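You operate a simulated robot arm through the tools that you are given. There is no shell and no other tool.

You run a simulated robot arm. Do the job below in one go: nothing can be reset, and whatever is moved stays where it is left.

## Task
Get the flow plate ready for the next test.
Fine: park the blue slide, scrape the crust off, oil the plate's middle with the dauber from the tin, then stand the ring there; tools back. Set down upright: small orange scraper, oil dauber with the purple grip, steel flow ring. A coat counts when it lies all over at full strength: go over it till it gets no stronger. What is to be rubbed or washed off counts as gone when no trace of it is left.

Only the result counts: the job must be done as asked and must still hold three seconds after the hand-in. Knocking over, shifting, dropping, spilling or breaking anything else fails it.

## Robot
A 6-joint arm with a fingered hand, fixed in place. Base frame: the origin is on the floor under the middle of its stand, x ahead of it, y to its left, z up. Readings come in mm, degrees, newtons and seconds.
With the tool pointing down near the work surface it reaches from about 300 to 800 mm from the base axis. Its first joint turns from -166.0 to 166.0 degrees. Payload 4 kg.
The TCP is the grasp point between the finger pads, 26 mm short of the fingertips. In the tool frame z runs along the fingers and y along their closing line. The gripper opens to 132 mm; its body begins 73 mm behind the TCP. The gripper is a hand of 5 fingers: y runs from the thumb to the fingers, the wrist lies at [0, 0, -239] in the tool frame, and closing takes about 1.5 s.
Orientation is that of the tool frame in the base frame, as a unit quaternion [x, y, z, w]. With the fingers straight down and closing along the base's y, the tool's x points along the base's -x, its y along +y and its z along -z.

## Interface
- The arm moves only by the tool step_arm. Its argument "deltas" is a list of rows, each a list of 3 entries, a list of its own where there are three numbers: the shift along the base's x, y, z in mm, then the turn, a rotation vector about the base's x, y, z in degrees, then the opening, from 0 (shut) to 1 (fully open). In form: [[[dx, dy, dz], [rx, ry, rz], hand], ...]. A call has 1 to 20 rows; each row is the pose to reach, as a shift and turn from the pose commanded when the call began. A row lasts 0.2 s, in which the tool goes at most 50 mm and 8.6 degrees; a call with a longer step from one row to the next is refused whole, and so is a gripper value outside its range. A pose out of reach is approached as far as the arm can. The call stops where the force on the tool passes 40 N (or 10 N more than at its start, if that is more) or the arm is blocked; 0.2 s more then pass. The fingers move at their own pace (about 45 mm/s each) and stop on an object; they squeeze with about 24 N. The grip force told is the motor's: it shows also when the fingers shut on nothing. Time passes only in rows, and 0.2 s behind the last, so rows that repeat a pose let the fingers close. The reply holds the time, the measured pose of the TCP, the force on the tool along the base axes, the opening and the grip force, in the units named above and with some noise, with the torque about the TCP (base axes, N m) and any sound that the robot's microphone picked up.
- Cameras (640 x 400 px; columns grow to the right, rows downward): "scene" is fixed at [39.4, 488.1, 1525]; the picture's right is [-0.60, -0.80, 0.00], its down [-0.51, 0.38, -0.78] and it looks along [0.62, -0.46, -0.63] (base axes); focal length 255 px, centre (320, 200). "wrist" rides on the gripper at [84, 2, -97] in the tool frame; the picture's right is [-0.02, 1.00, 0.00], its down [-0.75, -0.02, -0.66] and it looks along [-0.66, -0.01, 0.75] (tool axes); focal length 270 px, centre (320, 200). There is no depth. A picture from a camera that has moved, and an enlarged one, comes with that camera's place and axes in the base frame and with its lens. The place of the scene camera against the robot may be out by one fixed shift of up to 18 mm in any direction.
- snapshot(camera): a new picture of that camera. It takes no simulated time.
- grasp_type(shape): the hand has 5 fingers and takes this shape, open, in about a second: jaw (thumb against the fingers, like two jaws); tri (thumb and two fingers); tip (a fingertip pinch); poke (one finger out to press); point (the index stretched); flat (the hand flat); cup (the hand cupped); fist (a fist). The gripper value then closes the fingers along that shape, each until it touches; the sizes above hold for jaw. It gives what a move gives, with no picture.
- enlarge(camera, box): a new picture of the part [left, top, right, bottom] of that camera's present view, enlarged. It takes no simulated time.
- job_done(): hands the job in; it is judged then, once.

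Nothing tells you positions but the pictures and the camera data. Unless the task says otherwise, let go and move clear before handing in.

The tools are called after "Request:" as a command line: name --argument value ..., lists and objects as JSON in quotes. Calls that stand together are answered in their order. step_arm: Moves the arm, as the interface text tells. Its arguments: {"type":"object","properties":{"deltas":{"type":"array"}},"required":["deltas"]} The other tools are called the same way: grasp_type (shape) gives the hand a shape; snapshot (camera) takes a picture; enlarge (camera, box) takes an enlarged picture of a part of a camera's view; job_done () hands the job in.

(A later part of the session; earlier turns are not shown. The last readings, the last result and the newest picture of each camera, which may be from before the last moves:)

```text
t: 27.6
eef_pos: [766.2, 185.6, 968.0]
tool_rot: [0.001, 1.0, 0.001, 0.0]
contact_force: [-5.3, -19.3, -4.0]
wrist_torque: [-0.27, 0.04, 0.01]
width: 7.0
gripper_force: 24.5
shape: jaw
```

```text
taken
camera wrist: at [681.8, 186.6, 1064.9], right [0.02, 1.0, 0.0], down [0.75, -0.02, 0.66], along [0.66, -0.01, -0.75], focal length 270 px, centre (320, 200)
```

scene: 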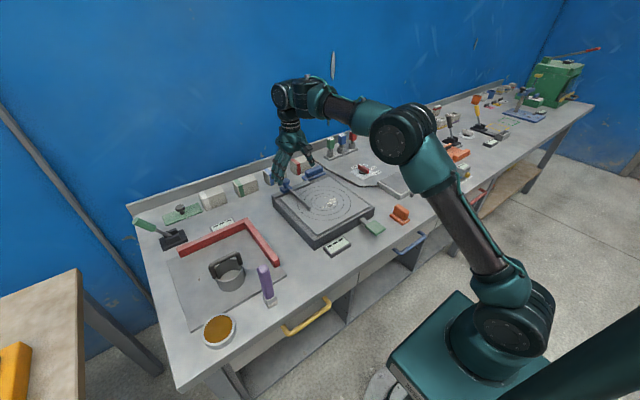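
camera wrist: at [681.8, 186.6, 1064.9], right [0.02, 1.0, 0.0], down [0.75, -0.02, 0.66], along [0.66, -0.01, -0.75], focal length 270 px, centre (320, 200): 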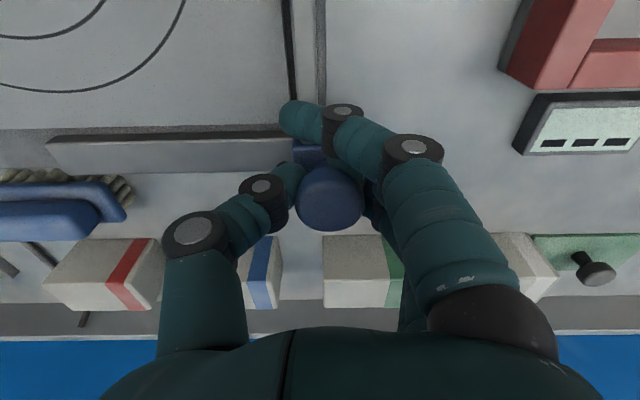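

The slide is against its stop. I'll let go, rise clear and check that it stays.

Request:
step_arm --deltas '[[[0, 0, 0], [0, 0, 0], 0.4], [[0, 0, 0], [0, 0, 0], 0.8], [[0, 0, 0], [0, 0, 0], 1], [[0, 0, 0], [0, 0, 0], 1], [[0, 0, 0], [0, 0, 0], 1], [[0, 0, 0], [0, 0, 0], 1], [[0, 0, 0], [0, 0, 0], 1], [[0, 0, 0], [0, 0, 0], 1], [[0, 0, 30], [0, 0, 0], 1], [[0, 0, 60], [0, 0, 0], 1], [[-40, 0, 90], [0, 0, 0], 1], [[-80, 0, 110], [0, 0, 0], 1], [[-120, -30, 120], [0, 0, 0], 1], [[-160, -60, 120], [0, 0, 0], 1], [[-160, -60, 120], [0, 0, 0], 1]]'

Request:
snapshot --camera "wrist"

Request:
enlarge --camera "scene" --box '[260, 150, 380, 250]'

```text
refused: row 13 steps farther than a row can; nothing moved
```

```text
taken
camera wrist: at [681.8, 186.6, 1064.9], right [0.02, 1.0, 0.0], down [0.75, -0.02, 0.66], along [0.66, -0.01, -0.75], focal length 270 px, centre (320, 200)
```

wrist: 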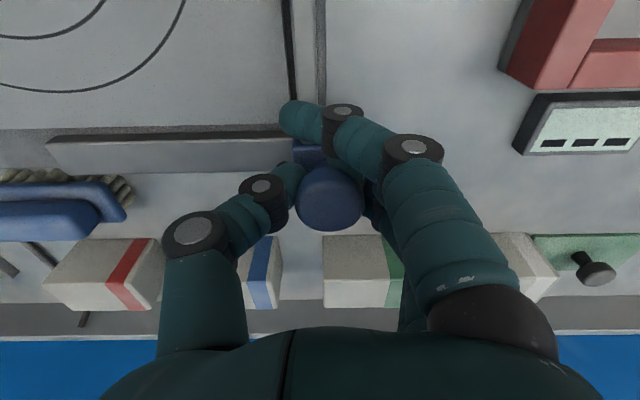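

```text
4.00 times, centred on (320, 200) of scene
camera zoom: at [39.4, 488.1, 1525.0], right [-0.6, -0.8, 0.0], down [-0.51, 0.38, -0.78], along [0.62, -0.46, -0.63], focal length 1020 px, centre (320, 200)
```

zoom: 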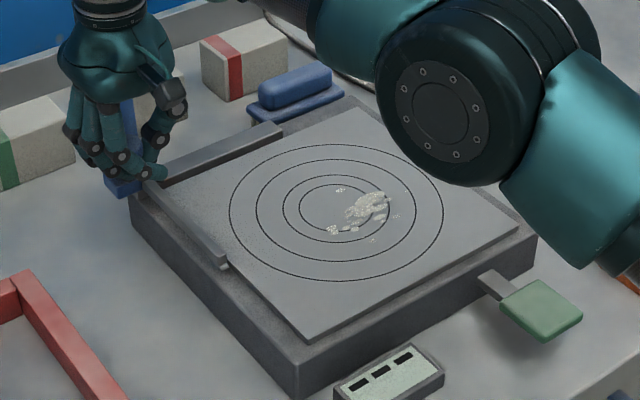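

One row was too long, so the move was refused whole and the hand still holds the knob. I'll repeat it with shorter steps.

Request:
step_arm --deltas '[[[0, 0, 0], [0, 0, 0], 0.4], [[0, 0, 0], [0, 0, 0], 0.8], [[0, 0, 0], [0, 0, 0], 1], [[0, 0, 0], [0, 0, 0], 1], [[0, 0, 0], [0, 0, 0], 1], [[0, 0, 0], [0, 0, 0], 1], [[0, 0, 0], [0, 0, 0], 1], [[0, 0, 0], [0, 0, 0], 1], [[0, 0, 30], [0, 0, 0], 1], [[0, 0, 60], [0, 0, 0], 1], [[-30, 0, 90], [0, 0, 0], 1], [[-70, -10, 110], [0, 0, 0], 1], [[-105, -30, 120], [0, 0, 0], 1], [[-140, -60, 120], [0, 0, 0], 1], [[-160, -60, 120], [0, 0, 0], 1], [[-160, -60, 120], [0, 0, 0], 1]]'

Request:
snapshot --camera "wrist"

Request:
enlarge --camera "scene" --box '[260, 150, 380, 250]'

```text
t: 31.0
eef_pos: [605.3, 127.9, 1090.2]
tool_rot: [0.0, 1.0, 0.0, 0.0]
contact_force: [-0.5, 0.0, 0.5]
wrist_torque: [-0.02, 0.01, 0.0]
width: 131.8
gripper_force: 0.0
shape: jaw
```

```text
taken
camera wrist: at [521.8, 129.3, 1186.4], right [0.02, 1.0, 0.0], down [0.75, -0.02, 0.66], along [0.66, -0.01, -0.75], focal length 270 px, centre (320, 200)
```

wrist: 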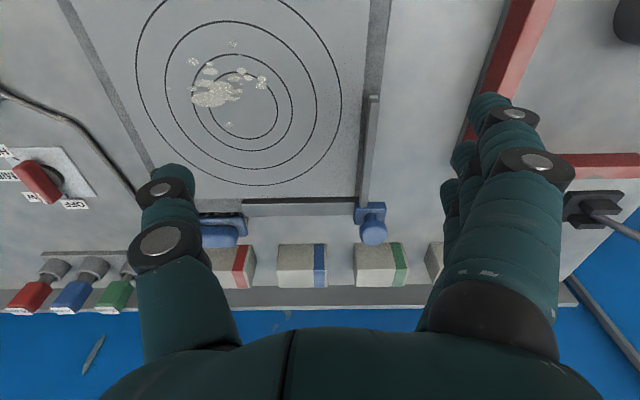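

```text
4.00 times, centred on (320, 200) of scene
camera zoom: at [39.4, 488.1, 1525.0], right [-0.6, -0.8, 0.0], down [-0.51, 0.38, -0.78], along [0.62, -0.46, -0.63], focal length 1020 px, centre (320, 200)
```

zoom: 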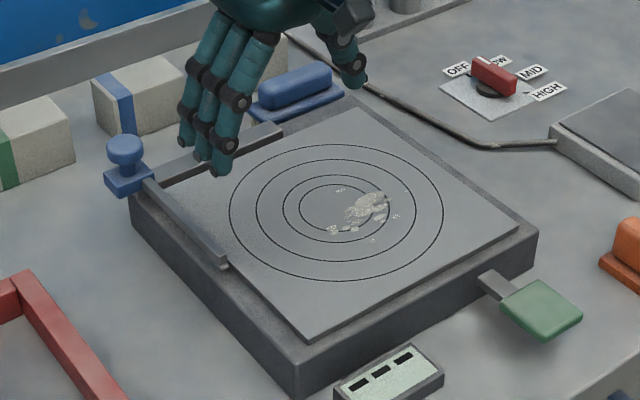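

The slide stays parked with its bar off the rings, and nothing else moved. Next I'll go above the squat orange scraper.

Request:
step_arm --deltas '[[[-20, -35, 0], [0, 0, 0], 1], [[-40, -70, 0], [0, 0, 0], 1], [[-60, -105, 0], [0, 0, 0], 1], [[-80, -140, 0], [0, 0, 0], 1], [[-100, -175, 0], [0, 0, 0], 1], [[-120, -210, 0], [0, 0, 0], 1], [[-140, -245, 0], [0, 0, 0], 1], [[-160, -280, 0], [0, 0, 0], 1], [[-160, -280, -30], [0, 0, 0], 1], [[-160, -280, -30], [0, 0, 0], 1]]'

Request:
snapshot --camera "wrist"

Request:
enlarge --camera "wrist" --box '[240, 20, 400, 120]'

```text
t: 33.2
eef_pos: [446.3, -153.8, 1056.4]
tool_rot: [0.001, 1.0, -0.001, 0.0]
contact_force: [0.2, 1.0, -0.1]
wrist_torque: [0.01, 0.0, -0.02]
width: 131.7
gripper_force: 0.1
shape: jaw
```

```text
taken
camera wrist: at [361.5, -152.5, 1153.0], right [0.02, 1.0, 0.0], down [0.75, -0.02, 0.66], along [0.66, -0.01, -0.75], focal length 270 px, centre (320, 200)
```

wrist: 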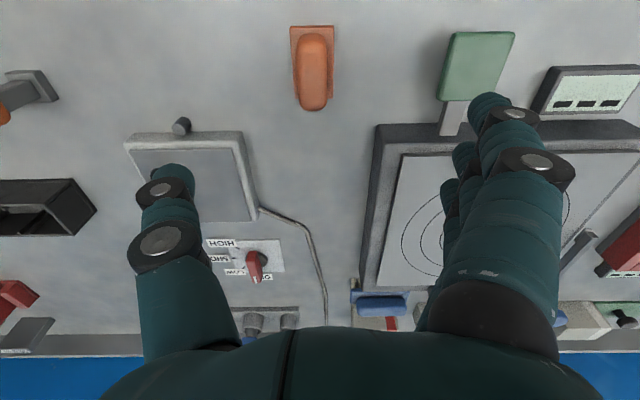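

```text
4.00 times, centred on (320, 70) of wrist
camera zoom: at [361.5, -152.5, 1153.0], right [0.02, 1.0, 0.0], down [0.75, -0.02, 0.66], along [0.66, -0.01, -0.75], focal length 1081 px, centre (320, 720)
```

zoom: 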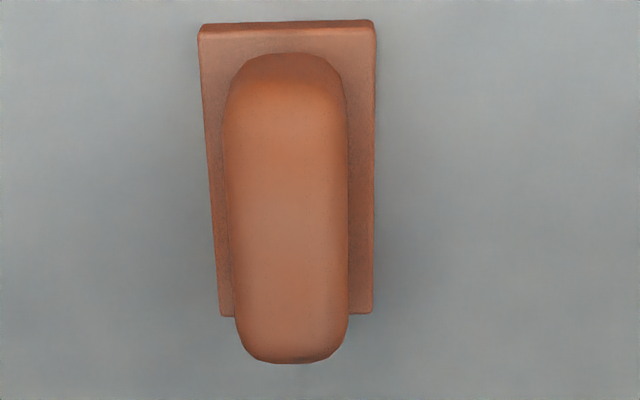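

The scraper's foot is about 60 x 38 mm, centred near (433, -159) and lined up with x; its grip is about 25 mm wide. I'll come straight above it with the hand half closed and look again.

Request:
step_arm --deltas '[[[-6, -2, -25], [0, 0, 0], 0.6], [[-12.5, -4.5, -56], [0, 0, 0], 0.6], [[-12.5, -4.5, -76], [0, 0, 0], 0.6], [[-12.5, -4.5, -76], [0, 0, 0], 0.6], [[-12.5, -4.5, -76], [0, 0, 0], 0.6]]'

Request:
snapshot --camera "wrist"

Request:
enlarge --camera "scene" --box '[360, 175, 440, 235]'

```text
t: 34.4
eef_pos: [434.0, -156.1, 983.1]
tool_rot: [0.001, 1.0, -0.001, 0.0]
contact_force: [0.5, -0.5, -0.8]
wrist_torque: [-0.01, 0.01, 0.03]
width: 79.8
gripper_force: 0.0
shape: jaw
```

```text
taken
camera wrist: at [350.2, -156.0, 1080.2], right [0.02, 1.0, 0.0], down [0.75, -0.02, 0.66], along [0.66, -0.01, -0.75], focal length 270 px, centre (320, 200)
```

wrist: 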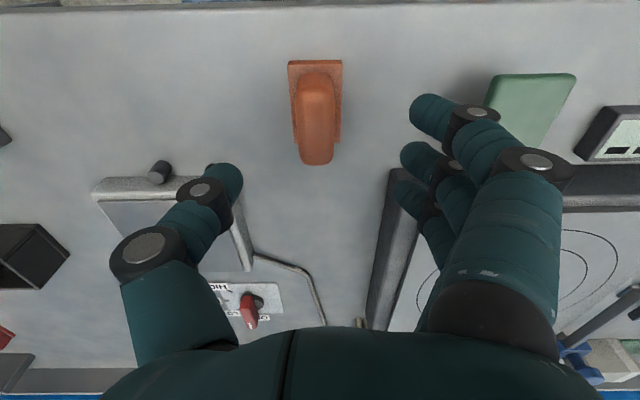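

```text
6.67 times, centred on (400, 205) of scene
camera zoom: at [39.4, 488.1, 1525.0], right [-0.6, -0.8, 0.0], down [-0.51, 0.38, -0.78], along [0.62, -0.46, -0.63], focal length 1700 px, centre (-213, 167)
```

zoom: 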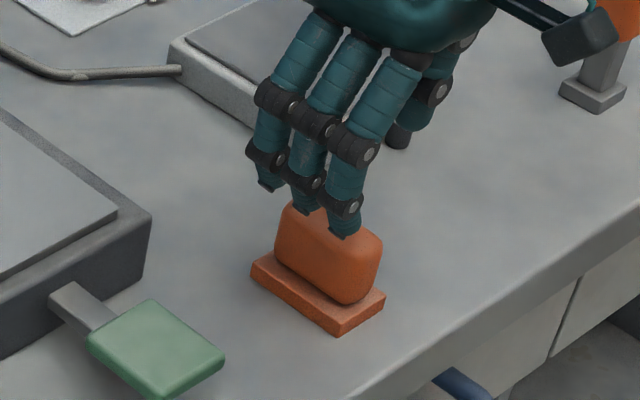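

The scraper is centred between thumb and fingers. I'll lower so the pads reach the grip, stopping just above its foot, and close.

Request:
step_arm --deltas '[[[-1, -1, -20], [0, 0, 0], 0.6], [[-2, -1, -40], [0, 0, 0], 0.6], [[-2, -1, -52], [0, 0, 0], 0.6], [[-2, -1, -60], [0, 0, 0], 0.6], [[-2, -1, -60], [0, 0, 0], 0.6]]'

Request:
snapshot --camera "wrist"

Request:
enlarge --camera "scene" --box '[360, 175, 440, 235]'

```text
t: 35.6
eef_pos: [433.5, -157.2, 922.9]
tool_rot: [0.001, 1.0, 0.0, 0.0]
contact_force: [-0.7, 0.3, 0.4]
wrist_torque: [0.0, -0.02, -0.01]
width: 79.8
gripper_force: 0.0
shape: jaw
```

```text
taken
camera wrist: at [349.7, -156.5, 1019.7], right [0.02, 1.0, 0.0], down [0.75, -0.02, 0.66], along [0.66, -0.01, -0.75], focal length 270 px, centre (320, 200)
```

wrist: 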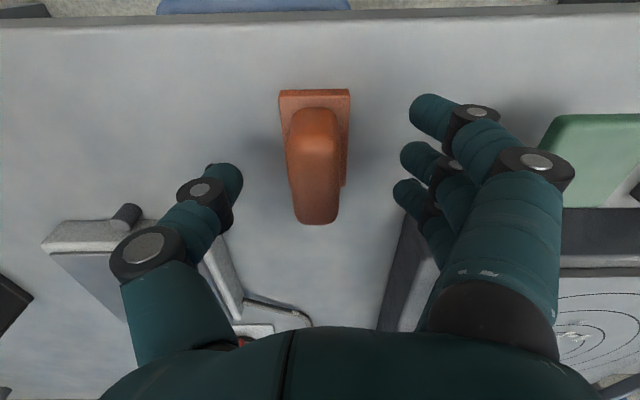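

```text
6.67 times, centred on (400, 205) of scene
camera zoom: at [39.4, 488.1, 1525.0], right [-0.6, -0.8, 0.0], down [-0.51, 0.38, -0.78], along [0.62, -0.46, -0.63], focal length 1700 px, centre (-213, 167)
```

zoom: 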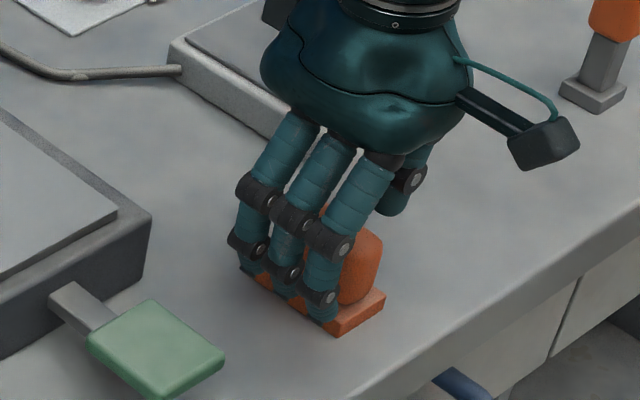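

Several sightlines suggest the bench is lower than I assumed, around z 860-870. The fingertips stand over bare bench, so I'll lower gently in small steps and watch the force.

Request:
step_arm --deltas '[[[0, 0, -4], [0, 0, 0], 0.6], [[0, 0, -8], [0, 0, 0], 0.6], [[0, 0, -12], [0, 0, 0], 0.6], [[0, 0, -15], [0, 0, 0], 0.6]]'

Request:
snapshot --camera "wrist"

Request:
enlarge --camera "scene" --box '[360, 175, 440, 235]'

```text
t: 36.6
eef_pos: [431.7, -156.1, 906.7]
tool_rot: [0.0, 1.0, 0.0, 0.0]
contact_force: [0.3, 0.6, 0.1]
wrist_torque: [0.01, 0.0, -0.01]
width: 79.7
gripper_force: 0.1
shape: jaw
```

```text
taken
camera wrist: at [348.1, -155.9, 1004.5], right [0.02, 1.0, 0.0], down [0.75, -0.02, 0.66], along [0.66, -0.01, -0.75], focal length 270 px, centre (320, 200)
```

wrist: 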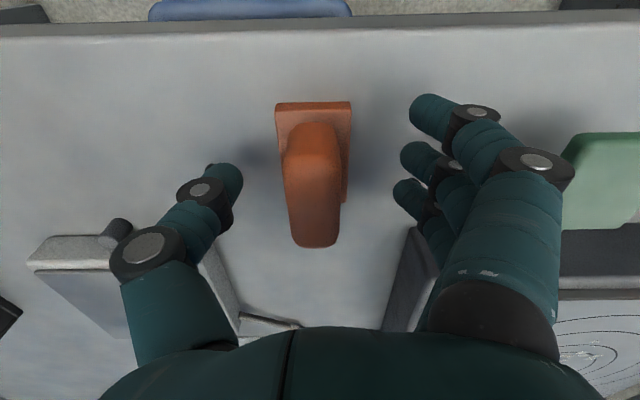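

```text
6.67 times, centred on (400, 205) of scene
camera zoom: at [39.4, 488.1, 1525.0], right [-0.6, -0.8, 0.0], down [-0.51, 0.38, -0.78], along [0.62, -0.46, -0.63], focal length 1700 px, centre (-213, 167)
```

zoom: 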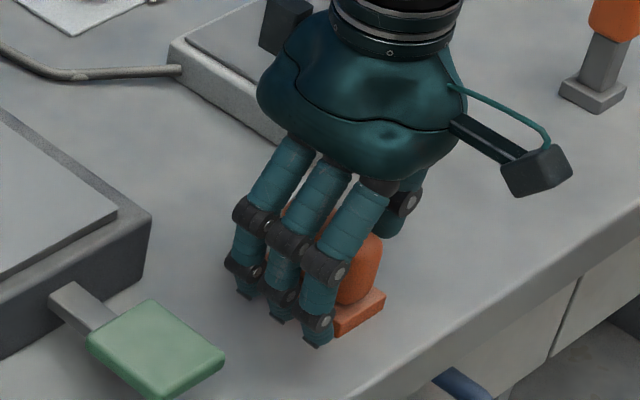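

Request:
step_arm --deltas '[[[0, 0, -2], [0, 0, 0], 0.6], [[0, 0, -4], [0, 0, 0], 0.6], [[0, 0, -6], [0, 0, 0], 0.6], [[0, 0, -8], [0, 0, 0], 0.6], [[0, 0, -10], [0, 0, 0], 0.6]]'

Request:
snapshot --camera "wrist"

Request:
enlarge --camera "scene" --box '[380, 195, 420, 225]'

```text
t: 37.8
eef_pos: [432.3, -157.4, 896.2]
tool_rot: [0.001, 1.0, 0.0, -0.001]
contact_force: [0.2, 0.4, 0.5]
wrist_torque: [-0.02, -0.02, -0.01]
width: 79.7
gripper_force: 0.1
shape: jaw
```

```text
taken
camera wrist: at [348.1, -156.3, 993.2], right [0.02, 1.0, 0.0], down [0.75, -0.02, 0.66], along [0.66, -0.01, -0.75], focal length 270 px, centre (320, 200)
```

wrist: 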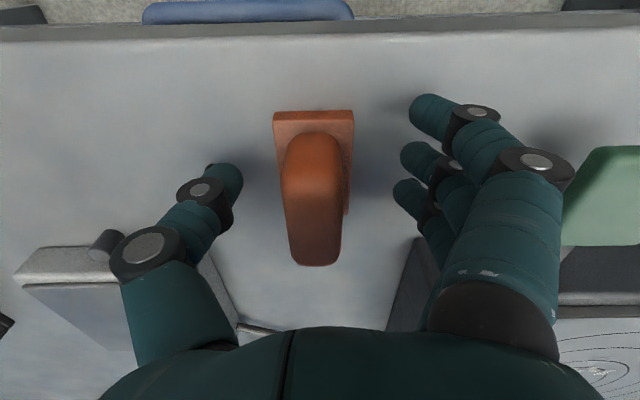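

```text
13.33 times, centred on (400, 210) of scene
camera zoom: at [39.4, 488.1, 1525.0], right [-0.6, -0.8, 0.0], down [-0.51, 0.38, -0.78], along [0.62, -0.46, -0.63], focal length 3399 px, centre (-747, 67)
```

zoom: 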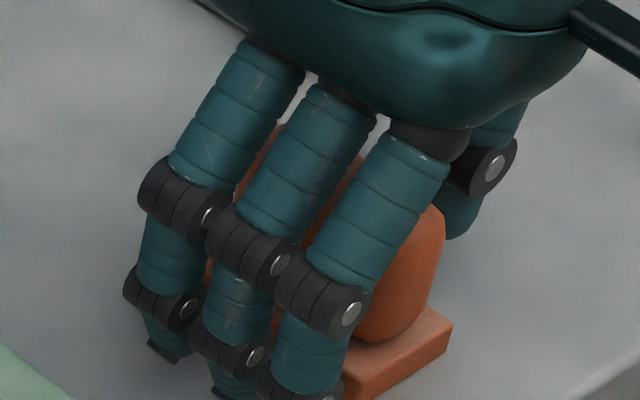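

The grip's upper far end triangulates well to z 912, so the pads at z 896 are on the grip with the tips just above the foot. I'll shift 5 mm outward in x to centre and close.

Request:
step_arm --deltas '[[[5, -1, 0], [0, 0, 0], 0.6], [[5, -1, 0], [0, 0, 0], 0.3], [[5, -1, 0], [0, 0, 0], 0.1], [[5, -1, 0], [0, 0, 0], 0.0], [[5, -1, 0], [0, 0, 0], 0.0], [[5, -1, 0], [0, 0, 0], 0.0], [[5, -1, 0], [0, 0, 0], 0.0], [[5, -1, 0], [0, 0, 0], 0.0]]'

Request:
snapshot --camera "wrist"

Request:
enlarge --camera "scene" --box '[370, 185, 430, 230]'

```text
t: 39.6
eef_pos: [436.5, -159.5, 897.7]
tool_rot: [0.0, 1.0, -0.001, 0.0]
contact_force: [-0.3, 0.8, 12.8]
wrist_torque: [0.28, 0.09, 0.01]
width: 24.6
gripper_force: 24.5
shape: jaw
```

```text
taken
camera wrist: at [352.4, -157.7, 993.6], right [0.02, 1.0, 0.0], down [0.75, -0.02, 0.66], along [0.66, -0.01, -0.75], focal length 270 px, centre (320, 200)
```

wrist: 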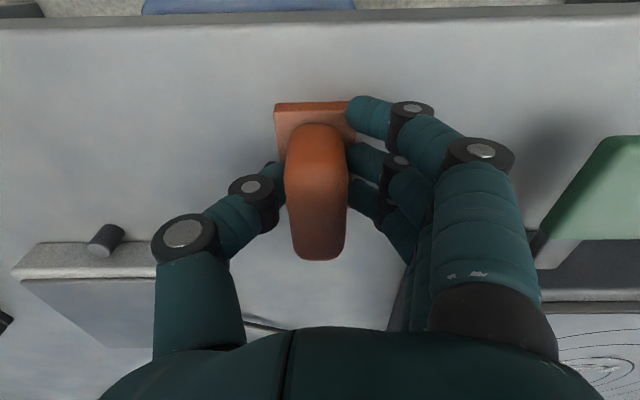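

```text
8.89 times, centred on (400, 208) of scene
camera zoom: at [39.4, 488.1, 1525.0], right [-0.6, -0.8, 0.0], down [-0.51, 0.38, -0.78], along [0.62, -0.46, -0.63], focal length 2266 px, centre (-391, 133)
```

zoom: 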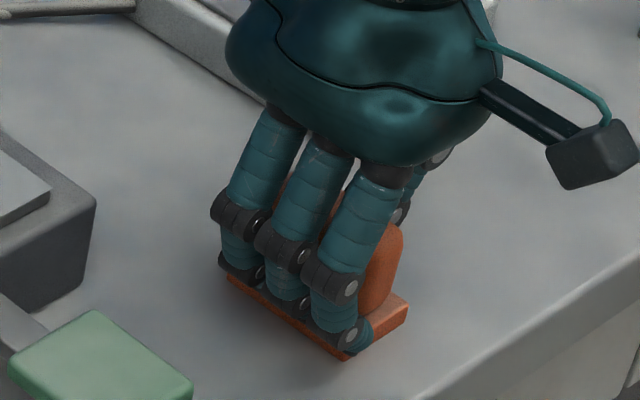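

Gripped on a 24.6 mm wide grip at 24 N. This pose, TCP (437, -159.5, 896), marks where the scraper must go back. I'll lift it and check the hold.

Request:
step_arm --deltas '[[[0, 0, 5], [0, 0, 0], 0.0], [[0, 0, 15], [0, 0, 0], 0.0], [[0, 0, 35], [0, 0, 0], 0.0], [[0, 0, 60], [0, 0, 0], 0.0], [[0, 0, 90], [0, 0, 0], 0.0], [[0, 0, 110], [0, 0, 0], 0.0], [[0, 0, 110], [0, 0, 0], 0.0]]'

Request:
snapshot --camera "wrist"

Request:
enlarge --camera "scene" --box '[360, 140, 440, 200]'

```text
t: 41.2
eef_pos: [435.3, -159.3, 1009.0]
tool_rot: [0.001, 1.0, 0.0, 0.0]
contact_force: [-0.5, 0.2, -0.7]
wrist_torque: [0.01, -0.01, 0.0]
width: 23.9
gripper_force: 23.9
shape: jaw
```

```text
taken
camera wrist: at [352.0, -158.6, 1104.8], right [0.02, 1.0, 0.0], down [0.75, -0.02, 0.66], along [0.66, -0.01, -0.75], focal length 270 px, centre (320, 200)
```

wrist: 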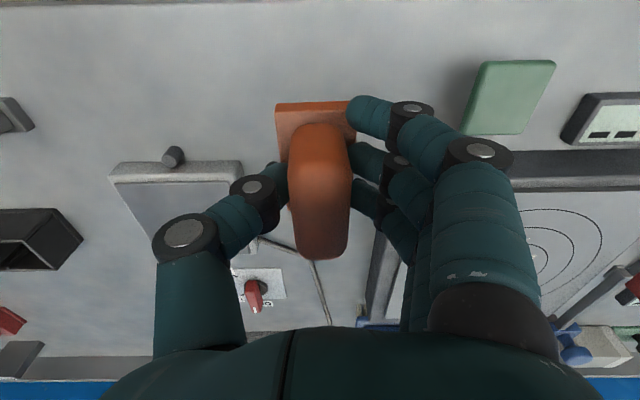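

```text
6.67 times, centred on (400, 170) of scene
camera zoom: at [39.4, 488.1, 1525.0], right [-0.6, -0.8, 0.0], down [-0.51, 0.38, -0.78], along [0.62, -0.46, -0.63], focal length 1700 px, centre (-213, 400)
```

zoom: 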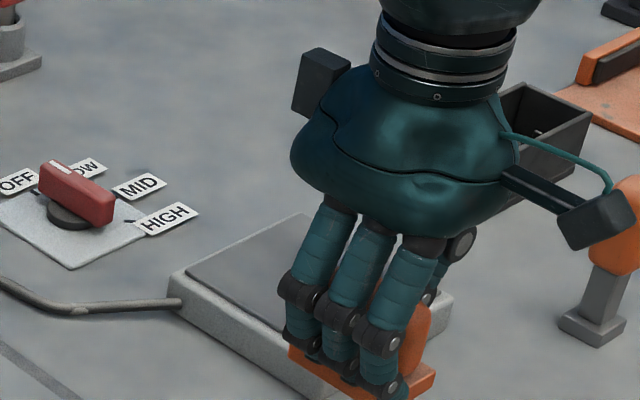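

The scraper is held firmly. The crust spans roughly x 575-655, y -3 to 80 on the plate, so I'll carry the scraper over there at height and look closely first.

Request:
step_arm --deltas '[[[15, 35, 10], [0, 0, 0], 0.0], [[30, 70, 20], [0, 0, 0], 0.0], [[45, 105, 20], [0, 0, 0], 0.0], [[60, 140, 20], [0, 0, 0], 0.0], [[75, 175, 20], [0, 0, 0], 0.0], [[75, 200, 20], [0, 0, 0], 0.0], [[75, 200, 20], [0, 0, 0], 0.0]]'

Request:
snapshot --camera "wrist"

Request:
enlarge --camera "wrist" --box '[240, 100, 440, 225]'

Request:
enlarge --camera "scene" --box '[300, 180, 364, 220]'

```text
t: 42.8
eef_pos: [511.7, 41.9, 1024.9]
tool_rot: [0.002, 1.0, 0.0, 0.0]
contact_force: [0.3, 0.4, -1.6]
wrist_torque: [0.0, 0.01, -0.01]
width: 24.0
gripper_force: 24.2
shape: jaw
```

```text
taken
camera wrist: at [428.0, 43.6, 1121.7], right [0.02, 1.0, 0.0], down [0.75, -0.02, 0.66], along [0.66, -0.01, -0.75], focal length 270 px, centre (320, 200)
```

wrist: 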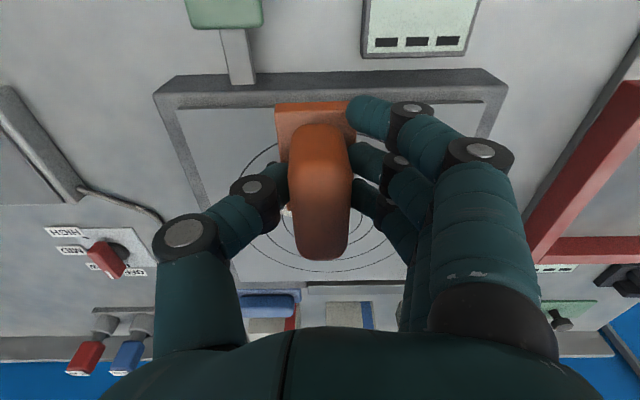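

```text
3.20 times, centred on (340, 162) of wrist
camera zoom: at [428.0, 43.6, 1121.7], right [0.02, 1.0, 0.0], down [0.75, -0.02, 0.66], along [0.66, -0.01, -0.75], focal length 865 px, centre (256, 320)
```

zoom: 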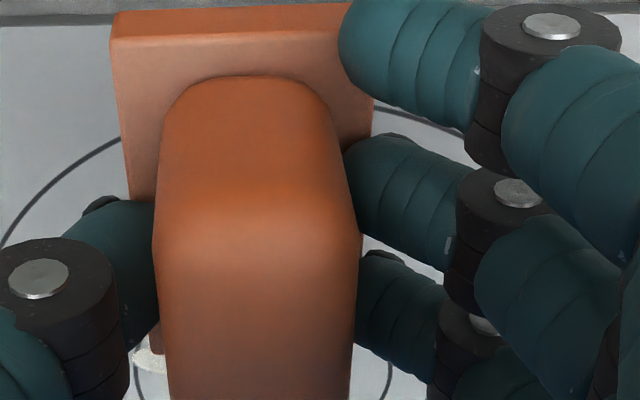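

```text
10.00 times, centred on (332, 200) of scene
camera zoom: at [39.4, 488.1, 1525.0], right [-0.6, -0.8, 0.0], down [-0.51, 0.38, -0.78], along [0.62, -0.46, -0.63], focal length 2549 px, centre (200, 200)
```

zoom: 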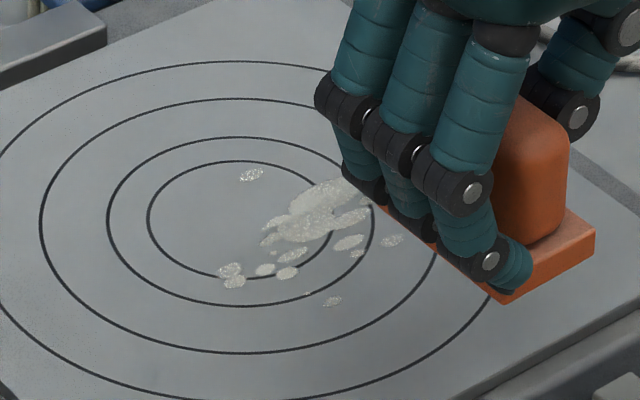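

In the scene view the crust is a main patch with scattered specks; the foot hangs square. I'll go to the front of the plate beside the crust and lower gently until the foot touches.

Request:
step_arm --deltas '[[[20, 0, -15], [0, 0, 0], 0.0], [[38, 0, -35], [0, 0, 0], 0.0], [[38, 0, -50], [0, 0, 0], 0.0], [[38, 0, -58], [0, 0, 0], 0.0], [[38, 0, -60], [0, 0, 0], 0.0]]'

Request:
step_arm --deltas '[[[0, 0, -2], [0, 0, 0], 0.0], [[0, 0, -4], [0, 0, 0], 0.0], [[0, 0, -6], [0, 0, 0], 0.0]]'

Request:
enlarge --camera "scene" --box '[300, 170, 380, 230]'

```text
t: 44.0
eef_pos: [549.1, 41.0, 967.9]
tool_rot: [0.001, 1.0, 0.0, 0.0]
contact_force: [0.0, -0.2, -1.1]
wrist_torque: [0.01, 0.0, 0.0]
width: 23.9
gripper_force: 24.4
shape: jaw
```

```text
t: 44.8
eef_pos: [549.8, 39.8, 961.2]
tool_rot: [0.0, 1.0, 0.0, -0.001]
contact_force: [-0.3, -0.2, -0.7]
wrist_torque: [-0.01, -0.02, -0.03]
width: 23.8
gripper_force: 24.2
shape: jaw
```

```text
6.67 times, centred on (340, 200) of scene
camera zoom: at [39.4, 488.1, 1525.0], right [-0.6, -0.8, 0.0], down [-0.51, 0.38, -0.78], along [0.62, -0.46, -0.63], focal length 1700 px, centre (187, 200)
```

zoom: 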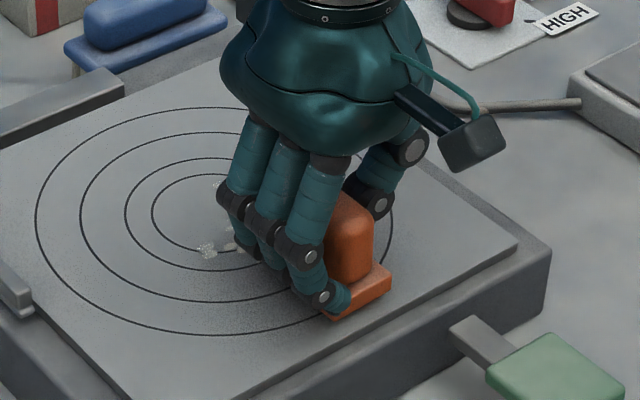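

Request:
step_arm --deltas '[[[0, 0, -1.5], [0, 0, 0], 0.0], [[0, 0, -3], [0, 0, 0], 0.0], [[0, 0, -4.5], [0, 0, 0], 0.0], [[0, 0, -6], [0, 0, 0], 0.0]]'

```text
t: 45.8
eef_pos: [549.4, 39.9, 956.5]
tool_rot: [0.001, 1.0, 0.0, 0.0]
contact_force: [-0.9, 0.0, 1.8]
wrist_torque: [0.0, -0.02, 0.02]
width: 23.9
gripper_force: 24.5
shape: jaw
```

Request:
step_arm --deltas '[[[0, 0, -0.5], [0, 0, 0], 0.0], [[0, 0, -1], [0, 0, 0], 0.0], [[0, 0, -1], [0, 0, 0], 0.0]]'

```text
t: 46.6
eef_pos: [549.8, 39.9, 954.9]
tool_rot: [-0.001, 1.0, 0.001, 0.001]
contact_force: [-0.2, 0.3, 17.6]
wrist_torque: [0.43, 0.11, -0.04]
width: 23.9
gripper_force: 24.2
shape: jaw
```

Contact: about 18 N at TCP z 955. Now I'll stroke forward over the crust and see how it responds.

Request:
step_arm --deltas '[[[8, 0, 0], [0, 0, 0], 0.0], [[16, 0, 0], [0, 0, 0], 0.0], [[24, 0, 0], [0, 0, 0], 0.0], [[32, 0, 0], [0, 0, 0], 0.0], [[40, 0, 0], [0, 0, 0], 0.0], [[48, 0, 0], [0, 0, 0], 0.0], [[56, 0, 0], [0, 0, 0], 0.0], [[64, 0, 0], [0, 0, 0], 0.0], [[72, 0, 0], [0, 0, 0], 0.0], [[80, 0, 0], [0, 0, 0], 0.0], [[88, 0, 0], [0, 0, 0], 0.0], [[96, 0, 0], [0, 0, 0], 0.0], [[104, 0, 0], [0, 0, 0], 0.0], [[112, 0, 0], [0, 0, 0], 0.0], [[120, 0, 0], [0, 0, 0], 0.0]]'

Request:
enlarge --camera "scene" --box '[300, 170, 380, 230]'

Request:
snapshot --camera "wrist"

```text
t: 49.8
eef_pos: [669.5, 41.2, 953.5]
tool_rot: [0.001, 1.0, 0.0, 0.0]
contact_force: [-5.9, -0.7, 17.2]
wrist_torque: [0.28, 0.25, 0.11]
width: 25.1
gripper_force: 24.1
shape: jaw
```

```text
6.67 times, centred on (340, 200) of scene
camera zoom: at [39.4, 488.1, 1525.0], right [-0.6, -0.8, 0.0], down [-0.51, 0.38, -0.78], along [0.62, -0.46, -0.63], focal length 1700 px, centre (187, 200)
```

zoom: 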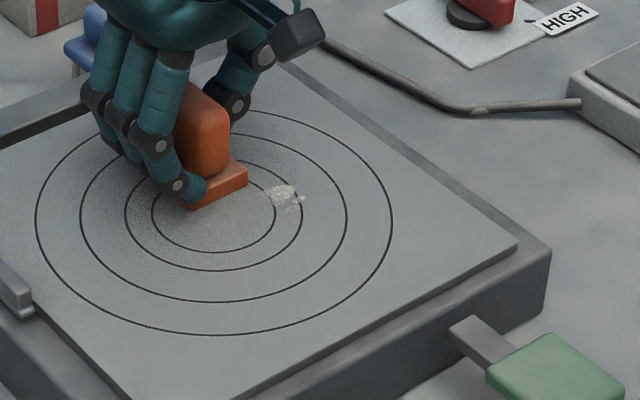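

```text
taken
camera wrist: at [586.1, 42.2, 1051.5], right [0.02, 1.0, 0.0], down [0.75, -0.02, 0.66], along [0.66, -0.01, -0.75], focal length 270 px, centre (320, 200)
```

wrist: 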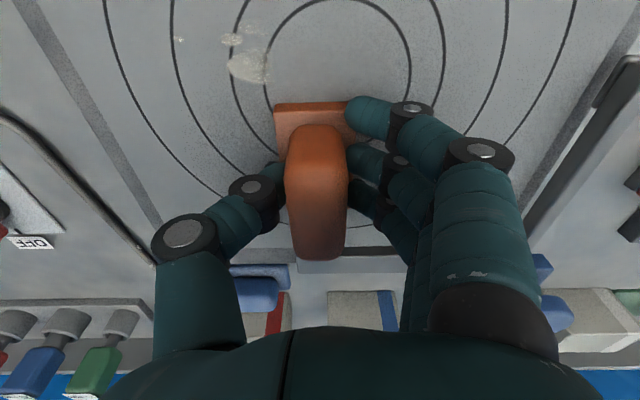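

The stroke left a clean swath, so this is the right tool. What remains lies at lower y: a patch near (623, 8) and a tiny speck near (611, -21). I'll stroke back over those.

Request:
step_arm --deltas '[[[0, -8, 0], [0, 0, 0], 0.0], [[0, -16, 0], [0, 0, 0], 0.0], [[0, -24, 0], [0, 0, 0], 0.0], [[0, -32, 0], [0, 0, 0], 0.0], [[-8, -32, 0], [0, 0, 0], 0.0], [[-16, -32, 0], [0, 0, 0], 0.0], [[-24, -32, 0], [0, 0, 0], 0.0], [[-32, -32, 0], [0, 0, 0], 0.0], [[-40, -32, 0], [0, 0, 0], 0.0], [[-48, -32, 0], [0, 0, 0], 0.0], [[-56, -32, 0], [0, 0, 0], 0.0], [[-64, -32, 0], [0, 0, 0], 0.0], [[-72, -32, 0], [0, 0, 0], 0.0], [[-80, -32, 0], [0, 0, 0], 0.0], [[-88, -32, 0], [0, 0, 0], 0.0], [[-96, -32, 0], [0, 0, 0], 0.0], [[-104, -32, 0], [0, 0, 0], 0.0], [[-112, -32, 0], [0, 0, 0], 0.0]]'

Request:
snapshot --camera "wrist"

Request:
enlarge --camera "scene" --box '[300, 170, 380, 230]'

```text
t: 53.6
eef_pos: [558.9, 9.1, 955.1]
tool_rot: [0.0, 1.0, 0.0, 0.001]
contact_force: [11.8, -0.6, 32.2]
wrist_torque: [0.53, -0.1, -0.23]
width: 25.3
gripper_force: 23.8
shape: jaw
```

```text
taken
camera wrist: at [473.6, 10.5, 1050.9], right [0.02, 1.0, 0.0], down [0.75, -0.02, 0.66], along [0.66, -0.01, -0.75], focal length 270 px, centre (320, 200)
```

wrist: 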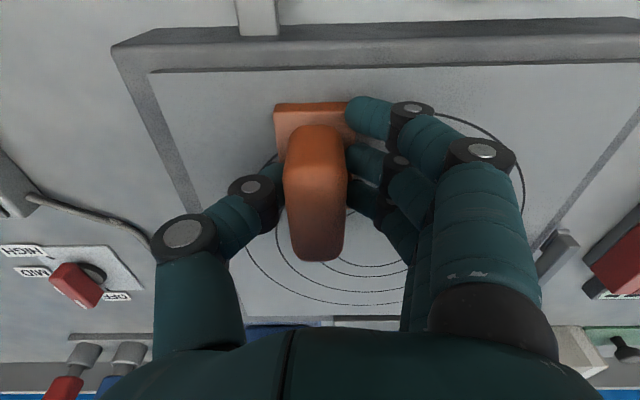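

```text
6.67 times, centred on (340, 200) of scene
camera zoom: at [39.4, 488.1, 1525.0], right [-0.6, -0.8, 0.0], down [-0.51, 0.38, -0.78], along [0.62, -0.46, -0.63], focal length 1700 px, centre (187, 200)
```

zoom: 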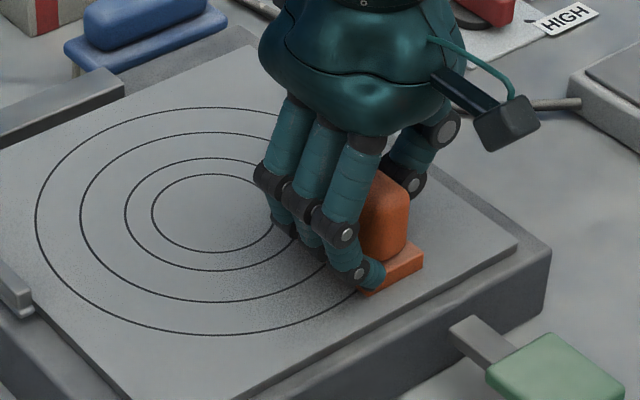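

That patch looks gone. The force rose to 32 N here, so I'll ease up slightly and sweep one more lane further right for the tiny speck.

Request:
step_arm --deltas '[[[0, 0, 0.7], [0, 0, 0], 0.0], [[0, -8, 0.7], [0, 0, 0], 0.0], [[0, -16, 0.7], [0, 0, 0], 0.0], [[0, -26, 0.7], [0, 0, 0], 0.0], [[8, -26, 0.7], [0, 0, 0], 0.0], [[16, -26, 0.7], [0, 0, 0], 0.0], [[24, -26, 0.6], [0, 0, 0], 0.0], [[32, -26, 0.5], [0, 0, 0], 0.0], [[40, -26, 0.4], [0, 0, 0], 0.0], [[48, -26, 0.3], [0, 0, 0], 0.0], [[56, -26, 0.2], [0, 0, 0], 0.0], [[64, -26, 0.1], [0, 0, 0], 0.0], [[72, -26, 0], [0, 0, 0], 0.0], [[80, -26, 0], [0, 0, 0], 0.0], [[88, -26, 0], [0, 0, 0], 0.0], [[96, -26, 0], [0, 0, 0], 0.0], [[104, -26, 0], [0, 0, 0], 0.0]]'

Request:
snapshot --camera "wrist"

Request:
enlarge --camera "scene" --box '[300, 170, 380, 230]'

```text
t: 57.2
eef_pos: [660.0, -16.0, 954.1]
tool_rot: [0.001, 1.0, 0.0, 0.0]
contact_force: [-6.5, -1.0, 23.0]
wrist_torque: [0.43, 0.29, 0.13]
width: 24.6
gripper_force: 23.8
shape: jaw
```

```text
taken
camera wrist: at [577.0, -15.4, 1051.4], right [0.02, 1.0, 0.0], down [0.75, -0.02, 0.66], along [0.66, -0.01, -0.75], focal length 270 px, centre (320, 200)
```

wrist: 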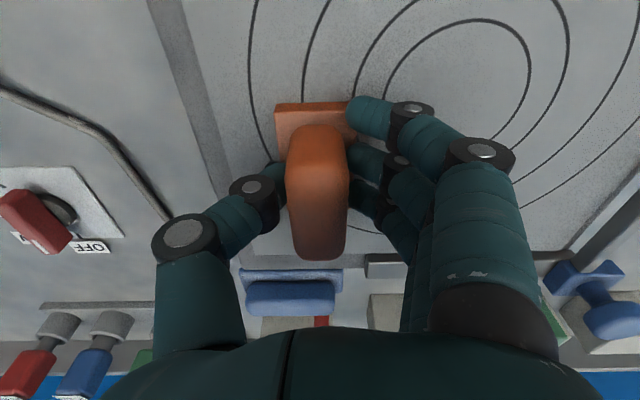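

```text
6.67 times, centred on (340, 200) of scene
camera zoom: at [39.4, 488.1, 1525.0], right [-0.6, -0.8, 0.0], down [-0.51, 0.38, -0.78], along [0.62, -0.46, -0.63], focal length 1700 px, centre (187, 200)
```

zoom: 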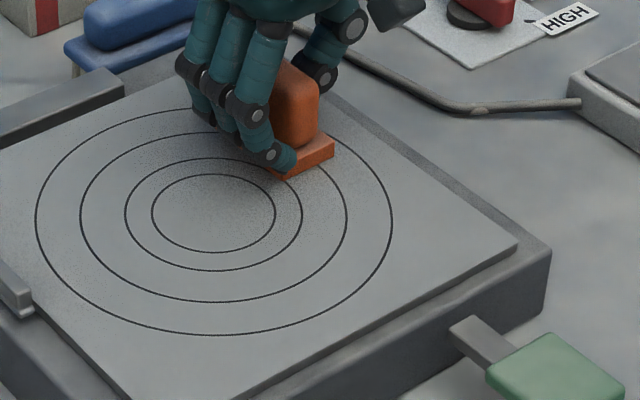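

The plate looks clean. I'll lift the scraper away and check closely for any trace.

Request:
step_arm --deltas '[[[0, 0, 15], [0, 0, 0], 0.0], [[-20, -20, 40], [0, 0, 0], 0.0], [[-50, -40, 70], [0, 0, 0], 0.0], [[-85, -60, 90], [0, 0, 0], 0.0], [[-120, -80, 100], [0, 0, 0], 0.0], [[-150, -100, 100], [0, 0, 0], 0.0], [[-180, -120, 100], [0, 0, 0], 0.0], [[-180, -120, 100], [0, 0, 0], 0.0]]'

Request:
enlarge --camera "scene" --box '[304, 180, 352, 210]'

Request:
enlarge --camera "scene" --box '[270, 170, 380, 250]'

Request:
snapshot --camera "wrist"

```text
t: 59.0
eef_pos: [479.4, -138.6, 1053.3]
tool_rot: [0.0, 1.0, 0.0, 0.0]
contact_force: [1.4, 0.0, -0.6]
wrist_torque: [0.0, 0.03, -0.02]
width: 23.9
gripper_force: 24.0
shape: jaw
```

```text
13.33 times, centred on (328, 195) of scene
camera zoom: at [39.4, 488.1, 1525.0], right [-0.6, -0.8, 0.0], down [-0.51, 0.38, -0.78], along [0.62, -0.46, -0.63], focal length 3399 px, centre (213, 267)
```

zoom: 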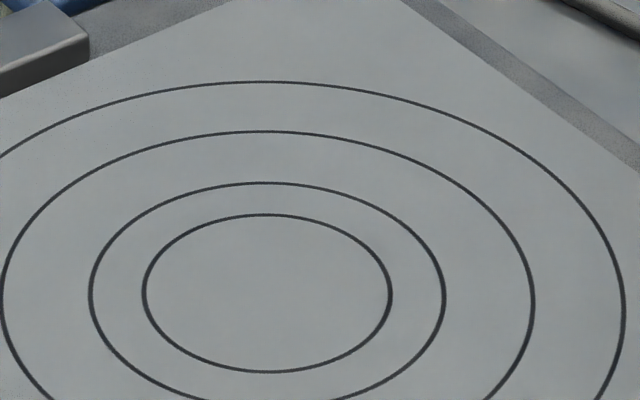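

```text
5.00 times, centred on (325, 210) of scene
camera zoom: at [39.4, 488.1, 1525.0], right [-0.6, -0.8, 0.0], down [-0.51, 0.38, -0.78], along [0.62, -0.46, -0.63], focal length 1275 px, centre (295, 150)
```

zoom: 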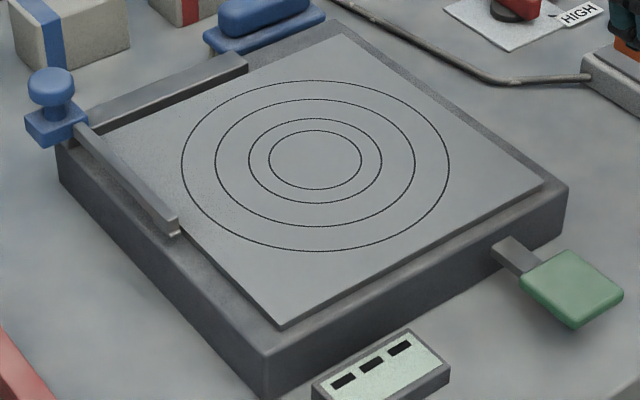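

```text
taken
camera wrist: at [395.9, -138.3, 1149.3], right [0.02, 1.0, 0.0], down [0.75, -0.02, 0.66], along [0.66, -0.01, -0.75], focal length 270 px, centre (320, 200)
```

wrist: 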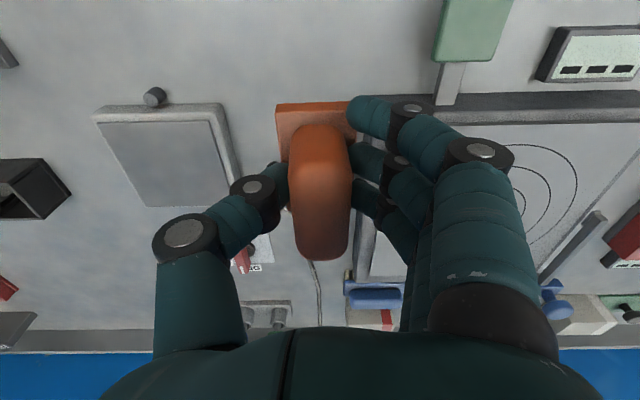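

No trace of the crust is left, and the scraper has not shifted in the hand. I'll carry it back over its old place and lower toward the bench.

Request:
step_arm --deltas '[[[-20, -10, 0], [0, 0, 0], 0.0], [[-43.5, -19.4, -20], [0, 0, 0], 0.0], [[-43.5, -19.4, -60], [0, 0, 0], 0.0], [[-43.5, -19.4, -100], [0, 0, 0], 0.0], [[-43.5, -19.4, -130], [0, 0, 0], 0.0], [[-43.5, -19.4, -142], [0, 0, 0], 0.0], [[-43.5, -19.4, -147], [0, 0, 0], 0.0], [[-43.5, -19.4, -147], [0, 0, 0], 0.0]]'

Request:
snapshot --camera "wrist"

Request:
enlarge --camera "scene" --box '[360, 175, 440, 235]'

```text
t: 60.8
eef_pos: [437.9, -158.0, 907.6]
tool_rot: [0.0, 1.0, 0.0, -0.001]
contact_force: [-0.2, 0.4, -0.6]
wrist_torque: [-0.01, -0.01, 0.0]
width: 23.7
gripper_force: 24.0
shape: jaw
```

```text
taken
camera wrist: at [353.5, -157.0, 1004.6], right [0.02, 1.0, 0.0], down [0.75, -0.02, 0.66], along [0.66, -0.01, -0.75], focal length 270 px, centre (320, 200)
```

wrist: 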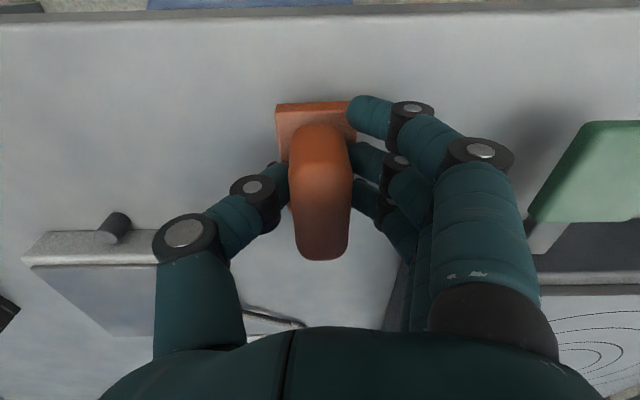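

```text
6.67 times, centred on (400, 205) of scene
camera zoom: at [39.4, 488.1, 1525.0], right [-0.6, -0.8, 0.0], down [-0.51, 0.38, -0.78], along [0.62, -0.46, -0.63], focal length 1700 px, centre (-213, 167)
```

zoom: 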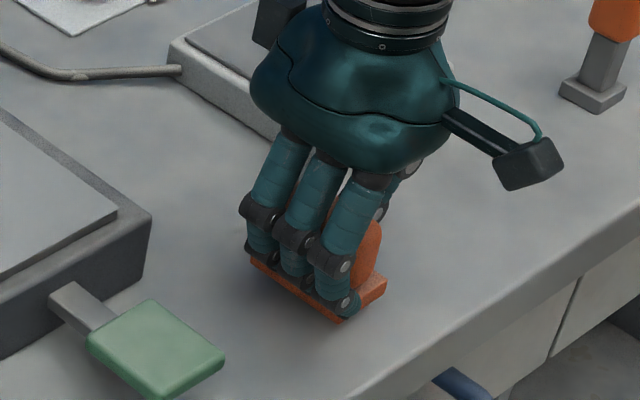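

Request:
step_arm --deltas '[[[-0.8, -0.7, -3], [0, 0, 0], 0.0], [[-0.8, -0.7, -6], [0, 0, 0], 0.0], [[-0.8, -0.7, -8], [0, 0, 0], 0.0], [[-0.8, -0.7, -9.5], [0, 0, 0], 0.0]]'

```text
t: 61.8
eef_pos: [437.5, -156.0, 898.5]
tool_rot: [0.0, 1.0, 0.0, 0.0]
contact_force: [0.1, 0.2, 1.1]
wrist_torque: [0.08, 0.03, -0.01]
width: 24.2
gripper_force: 24.0
shape: jaw
```

Request:
step_arm --deltas '[[[0, 0, -0.5], [0, 0, 0], 0.0], [[0, 0, -1], [0, 0, 0], 0.0], [[0, 0, -1], [0, 0, 0], 0.0]]'

```text
t: 62.6
eef_pos: [438.0, -158.5, 898.3]
tool_rot: [0.001, 1.0, 0.001, 0.0]
contact_force: [-1.1, -0.6, 9.9]
wrist_torque: [0.13, -0.03, -0.07]
width: 23.9
gripper_force: 24.0
shape: jaw
```

The foot is on the bench at about 10 N. I'll open the hand and rise straight up.

Request:
step_arm --deltas '[[[0, 0, 0], [0, 0, 0], 0.3], [[0, 0, 0], [0, 0, 0], 0.6], [[0, 0, 0], [0, 0, 0], 0.6], [[0, 0, 0], [0, 0, 0], 0.6], [[0, 0, 0], [0, 0, 0], 0.6], [[0, 0, 20], [0, 0, 0], 0.6], [[0, 0, 50], [0, 0, 0], 0.6], [[0, 0, 90], [0, 0, 0], 0.6], [[0, 0, 130], [0, 0, 0], 0.6], [[0, 0, 165], [0, 0, 0], 1.0], [[0, 0, 165], [0, 0, 0], 1.0]]'

Request:
snapshot --camera "wrist"

Request:
enlarge --camera "wrist" --box '[240, 20, 400, 120]'

Request:
enlarge --camera "scene" --box '[360, 195, 440, 245]'

```text
t: 65.0
eef_pos: [441.0, -158.8, 1062.0]
tool_rot: [0.001, 1.0, 0.001, 0.0]
contact_force: [0.3, 0.6, 0.5]
wrist_torque: [0.01, 0.04, -0.01]
width: 130.8
gripper_force: 0.1
shape: jaw
```

```text
taken
camera wrist: at [355.6, -157.6, 1158.3], right [0.02, 1.0, 0.0], down [0.75, -0.02, 0.66], along [0.66, -0.01, -0.75], focal length 270 px, centre (320, 200)
```

wrist: 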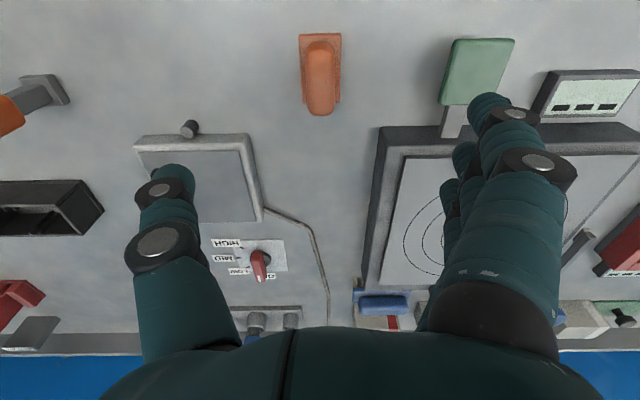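

```text
4.00 times, centred on (320, 70) of wrist
camera zoom: at [355.6, -157.6, 1158.3], right [0.02, 1.0, 0.0], down [0.75, -0.02, 0.66], along [0.66, -0.01, -0.75], focal length 1081 px, centre (320, 720)
```

zoom: 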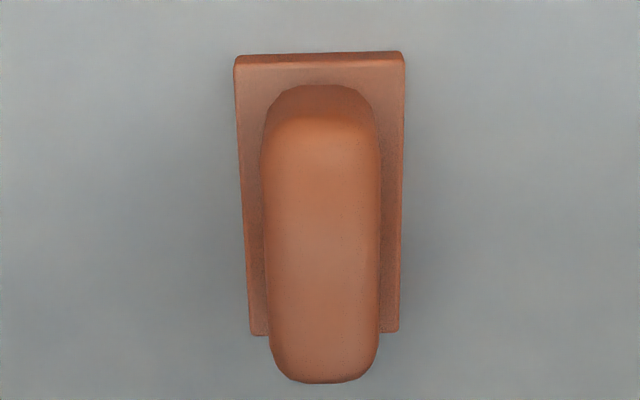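

```text
8.00 times, centred on (400, 220) of scene
camera zoom: at [39.4, 488.1, 1525.0], right [-0.6, -0.8, 0.0], down [-0.51, 0.38, -0.78], along [0.62, -0.46, -0.63], focal length 2039 px, centre (-320, 40)
```

zoom: 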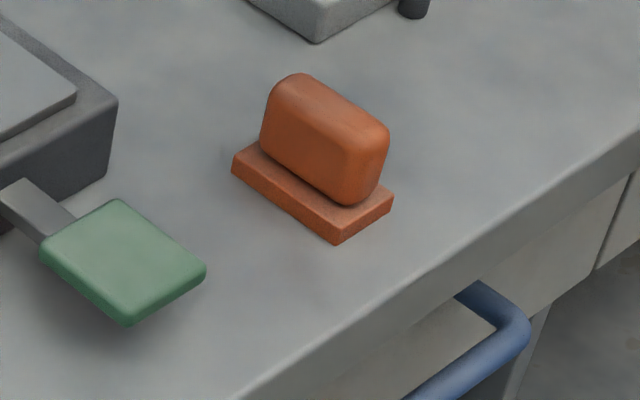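

The scraper stands upright back in its place, within about 2 mm. Next is the purple dauber, which I put near (439, 379), with the tin near (416, 523) and the ring near (571, 442). I'll move over for a close look.

Request:
step_arm --deltas '[[[0, 45, 5], [0, 0, 0], 1], [[0, 90, 10], [0, 0, 0], 1], [[0, 135, 15], [0, 0, 0], 1], [[0, 180, 20], [0, 0, 0], 1], [[0, 225, 25], [0, 0, 0], 1], [[0, 270, 30], [0, 0, 0], 1], [[0, 315, 35], [0, 0, 0], 1], [[0, 360, 40], [0, 0, 0], 1], [[0, 405, 40], [0, 0, 0], 1], [[0, 450, 40], [0, 0, 0], 1], [[0, 490, 40], [0, 0, 0], 1], [[0, 530, 40], [0, 0, 0], 1], [[0, 530, 40], [0, 0, 0], 1]]'

Request:
snapshot --camera "wrist"

Request:
enlarge --camera "wrist" --box '[220, 20, 540, 220]'

```text
t: 67.8
eef_pos: [438.3, 372.2, 1101.7]
tool_rot: [0.001, 1.0, 0.0, -0.001]
contact_force: [0.4, -0.1, 0.5]
wrist_torque: [-0.01, 0.03, 0.01]
width: 131.9
gripper_force: 0.0
shape: jaw
```

```text
taken
camera wrist: at [353.8, 372.6, 1198.9], right [0.02, 1.0, 0.0], down [0.75, -0.02, 0.66], along [0.66, -0.01, -0.75], focal length 270 px, centre (320, 200)
```

wrist: 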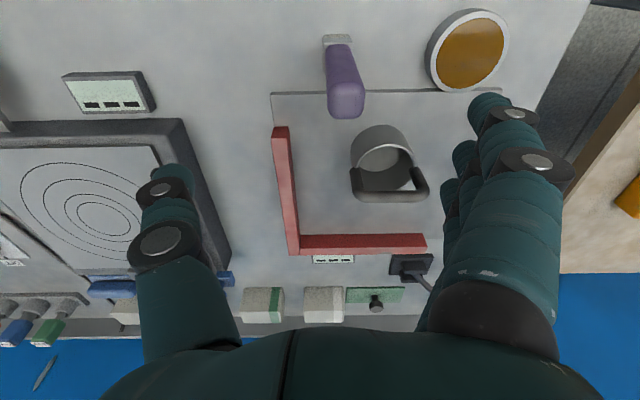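

```text
2.00 times, centred on (380, 120) of wrist
camera zoom: at [353.8, 372.6, 1198.9], right [0.02, 1.0, 0.0], down [0.75, -0.02, 0.66], along [0.66, -0.01, -0.75], focal length 541 px, centre (200, 360)
```

zoom: 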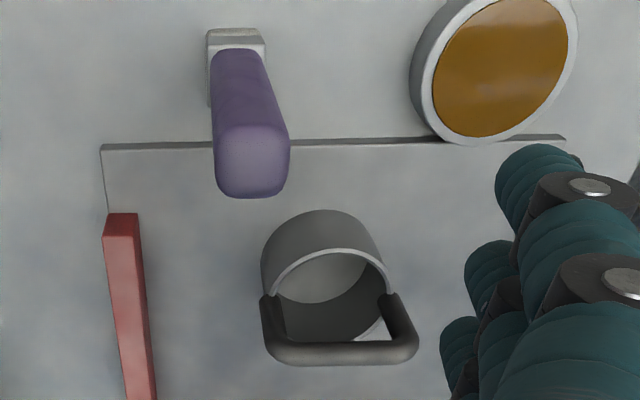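

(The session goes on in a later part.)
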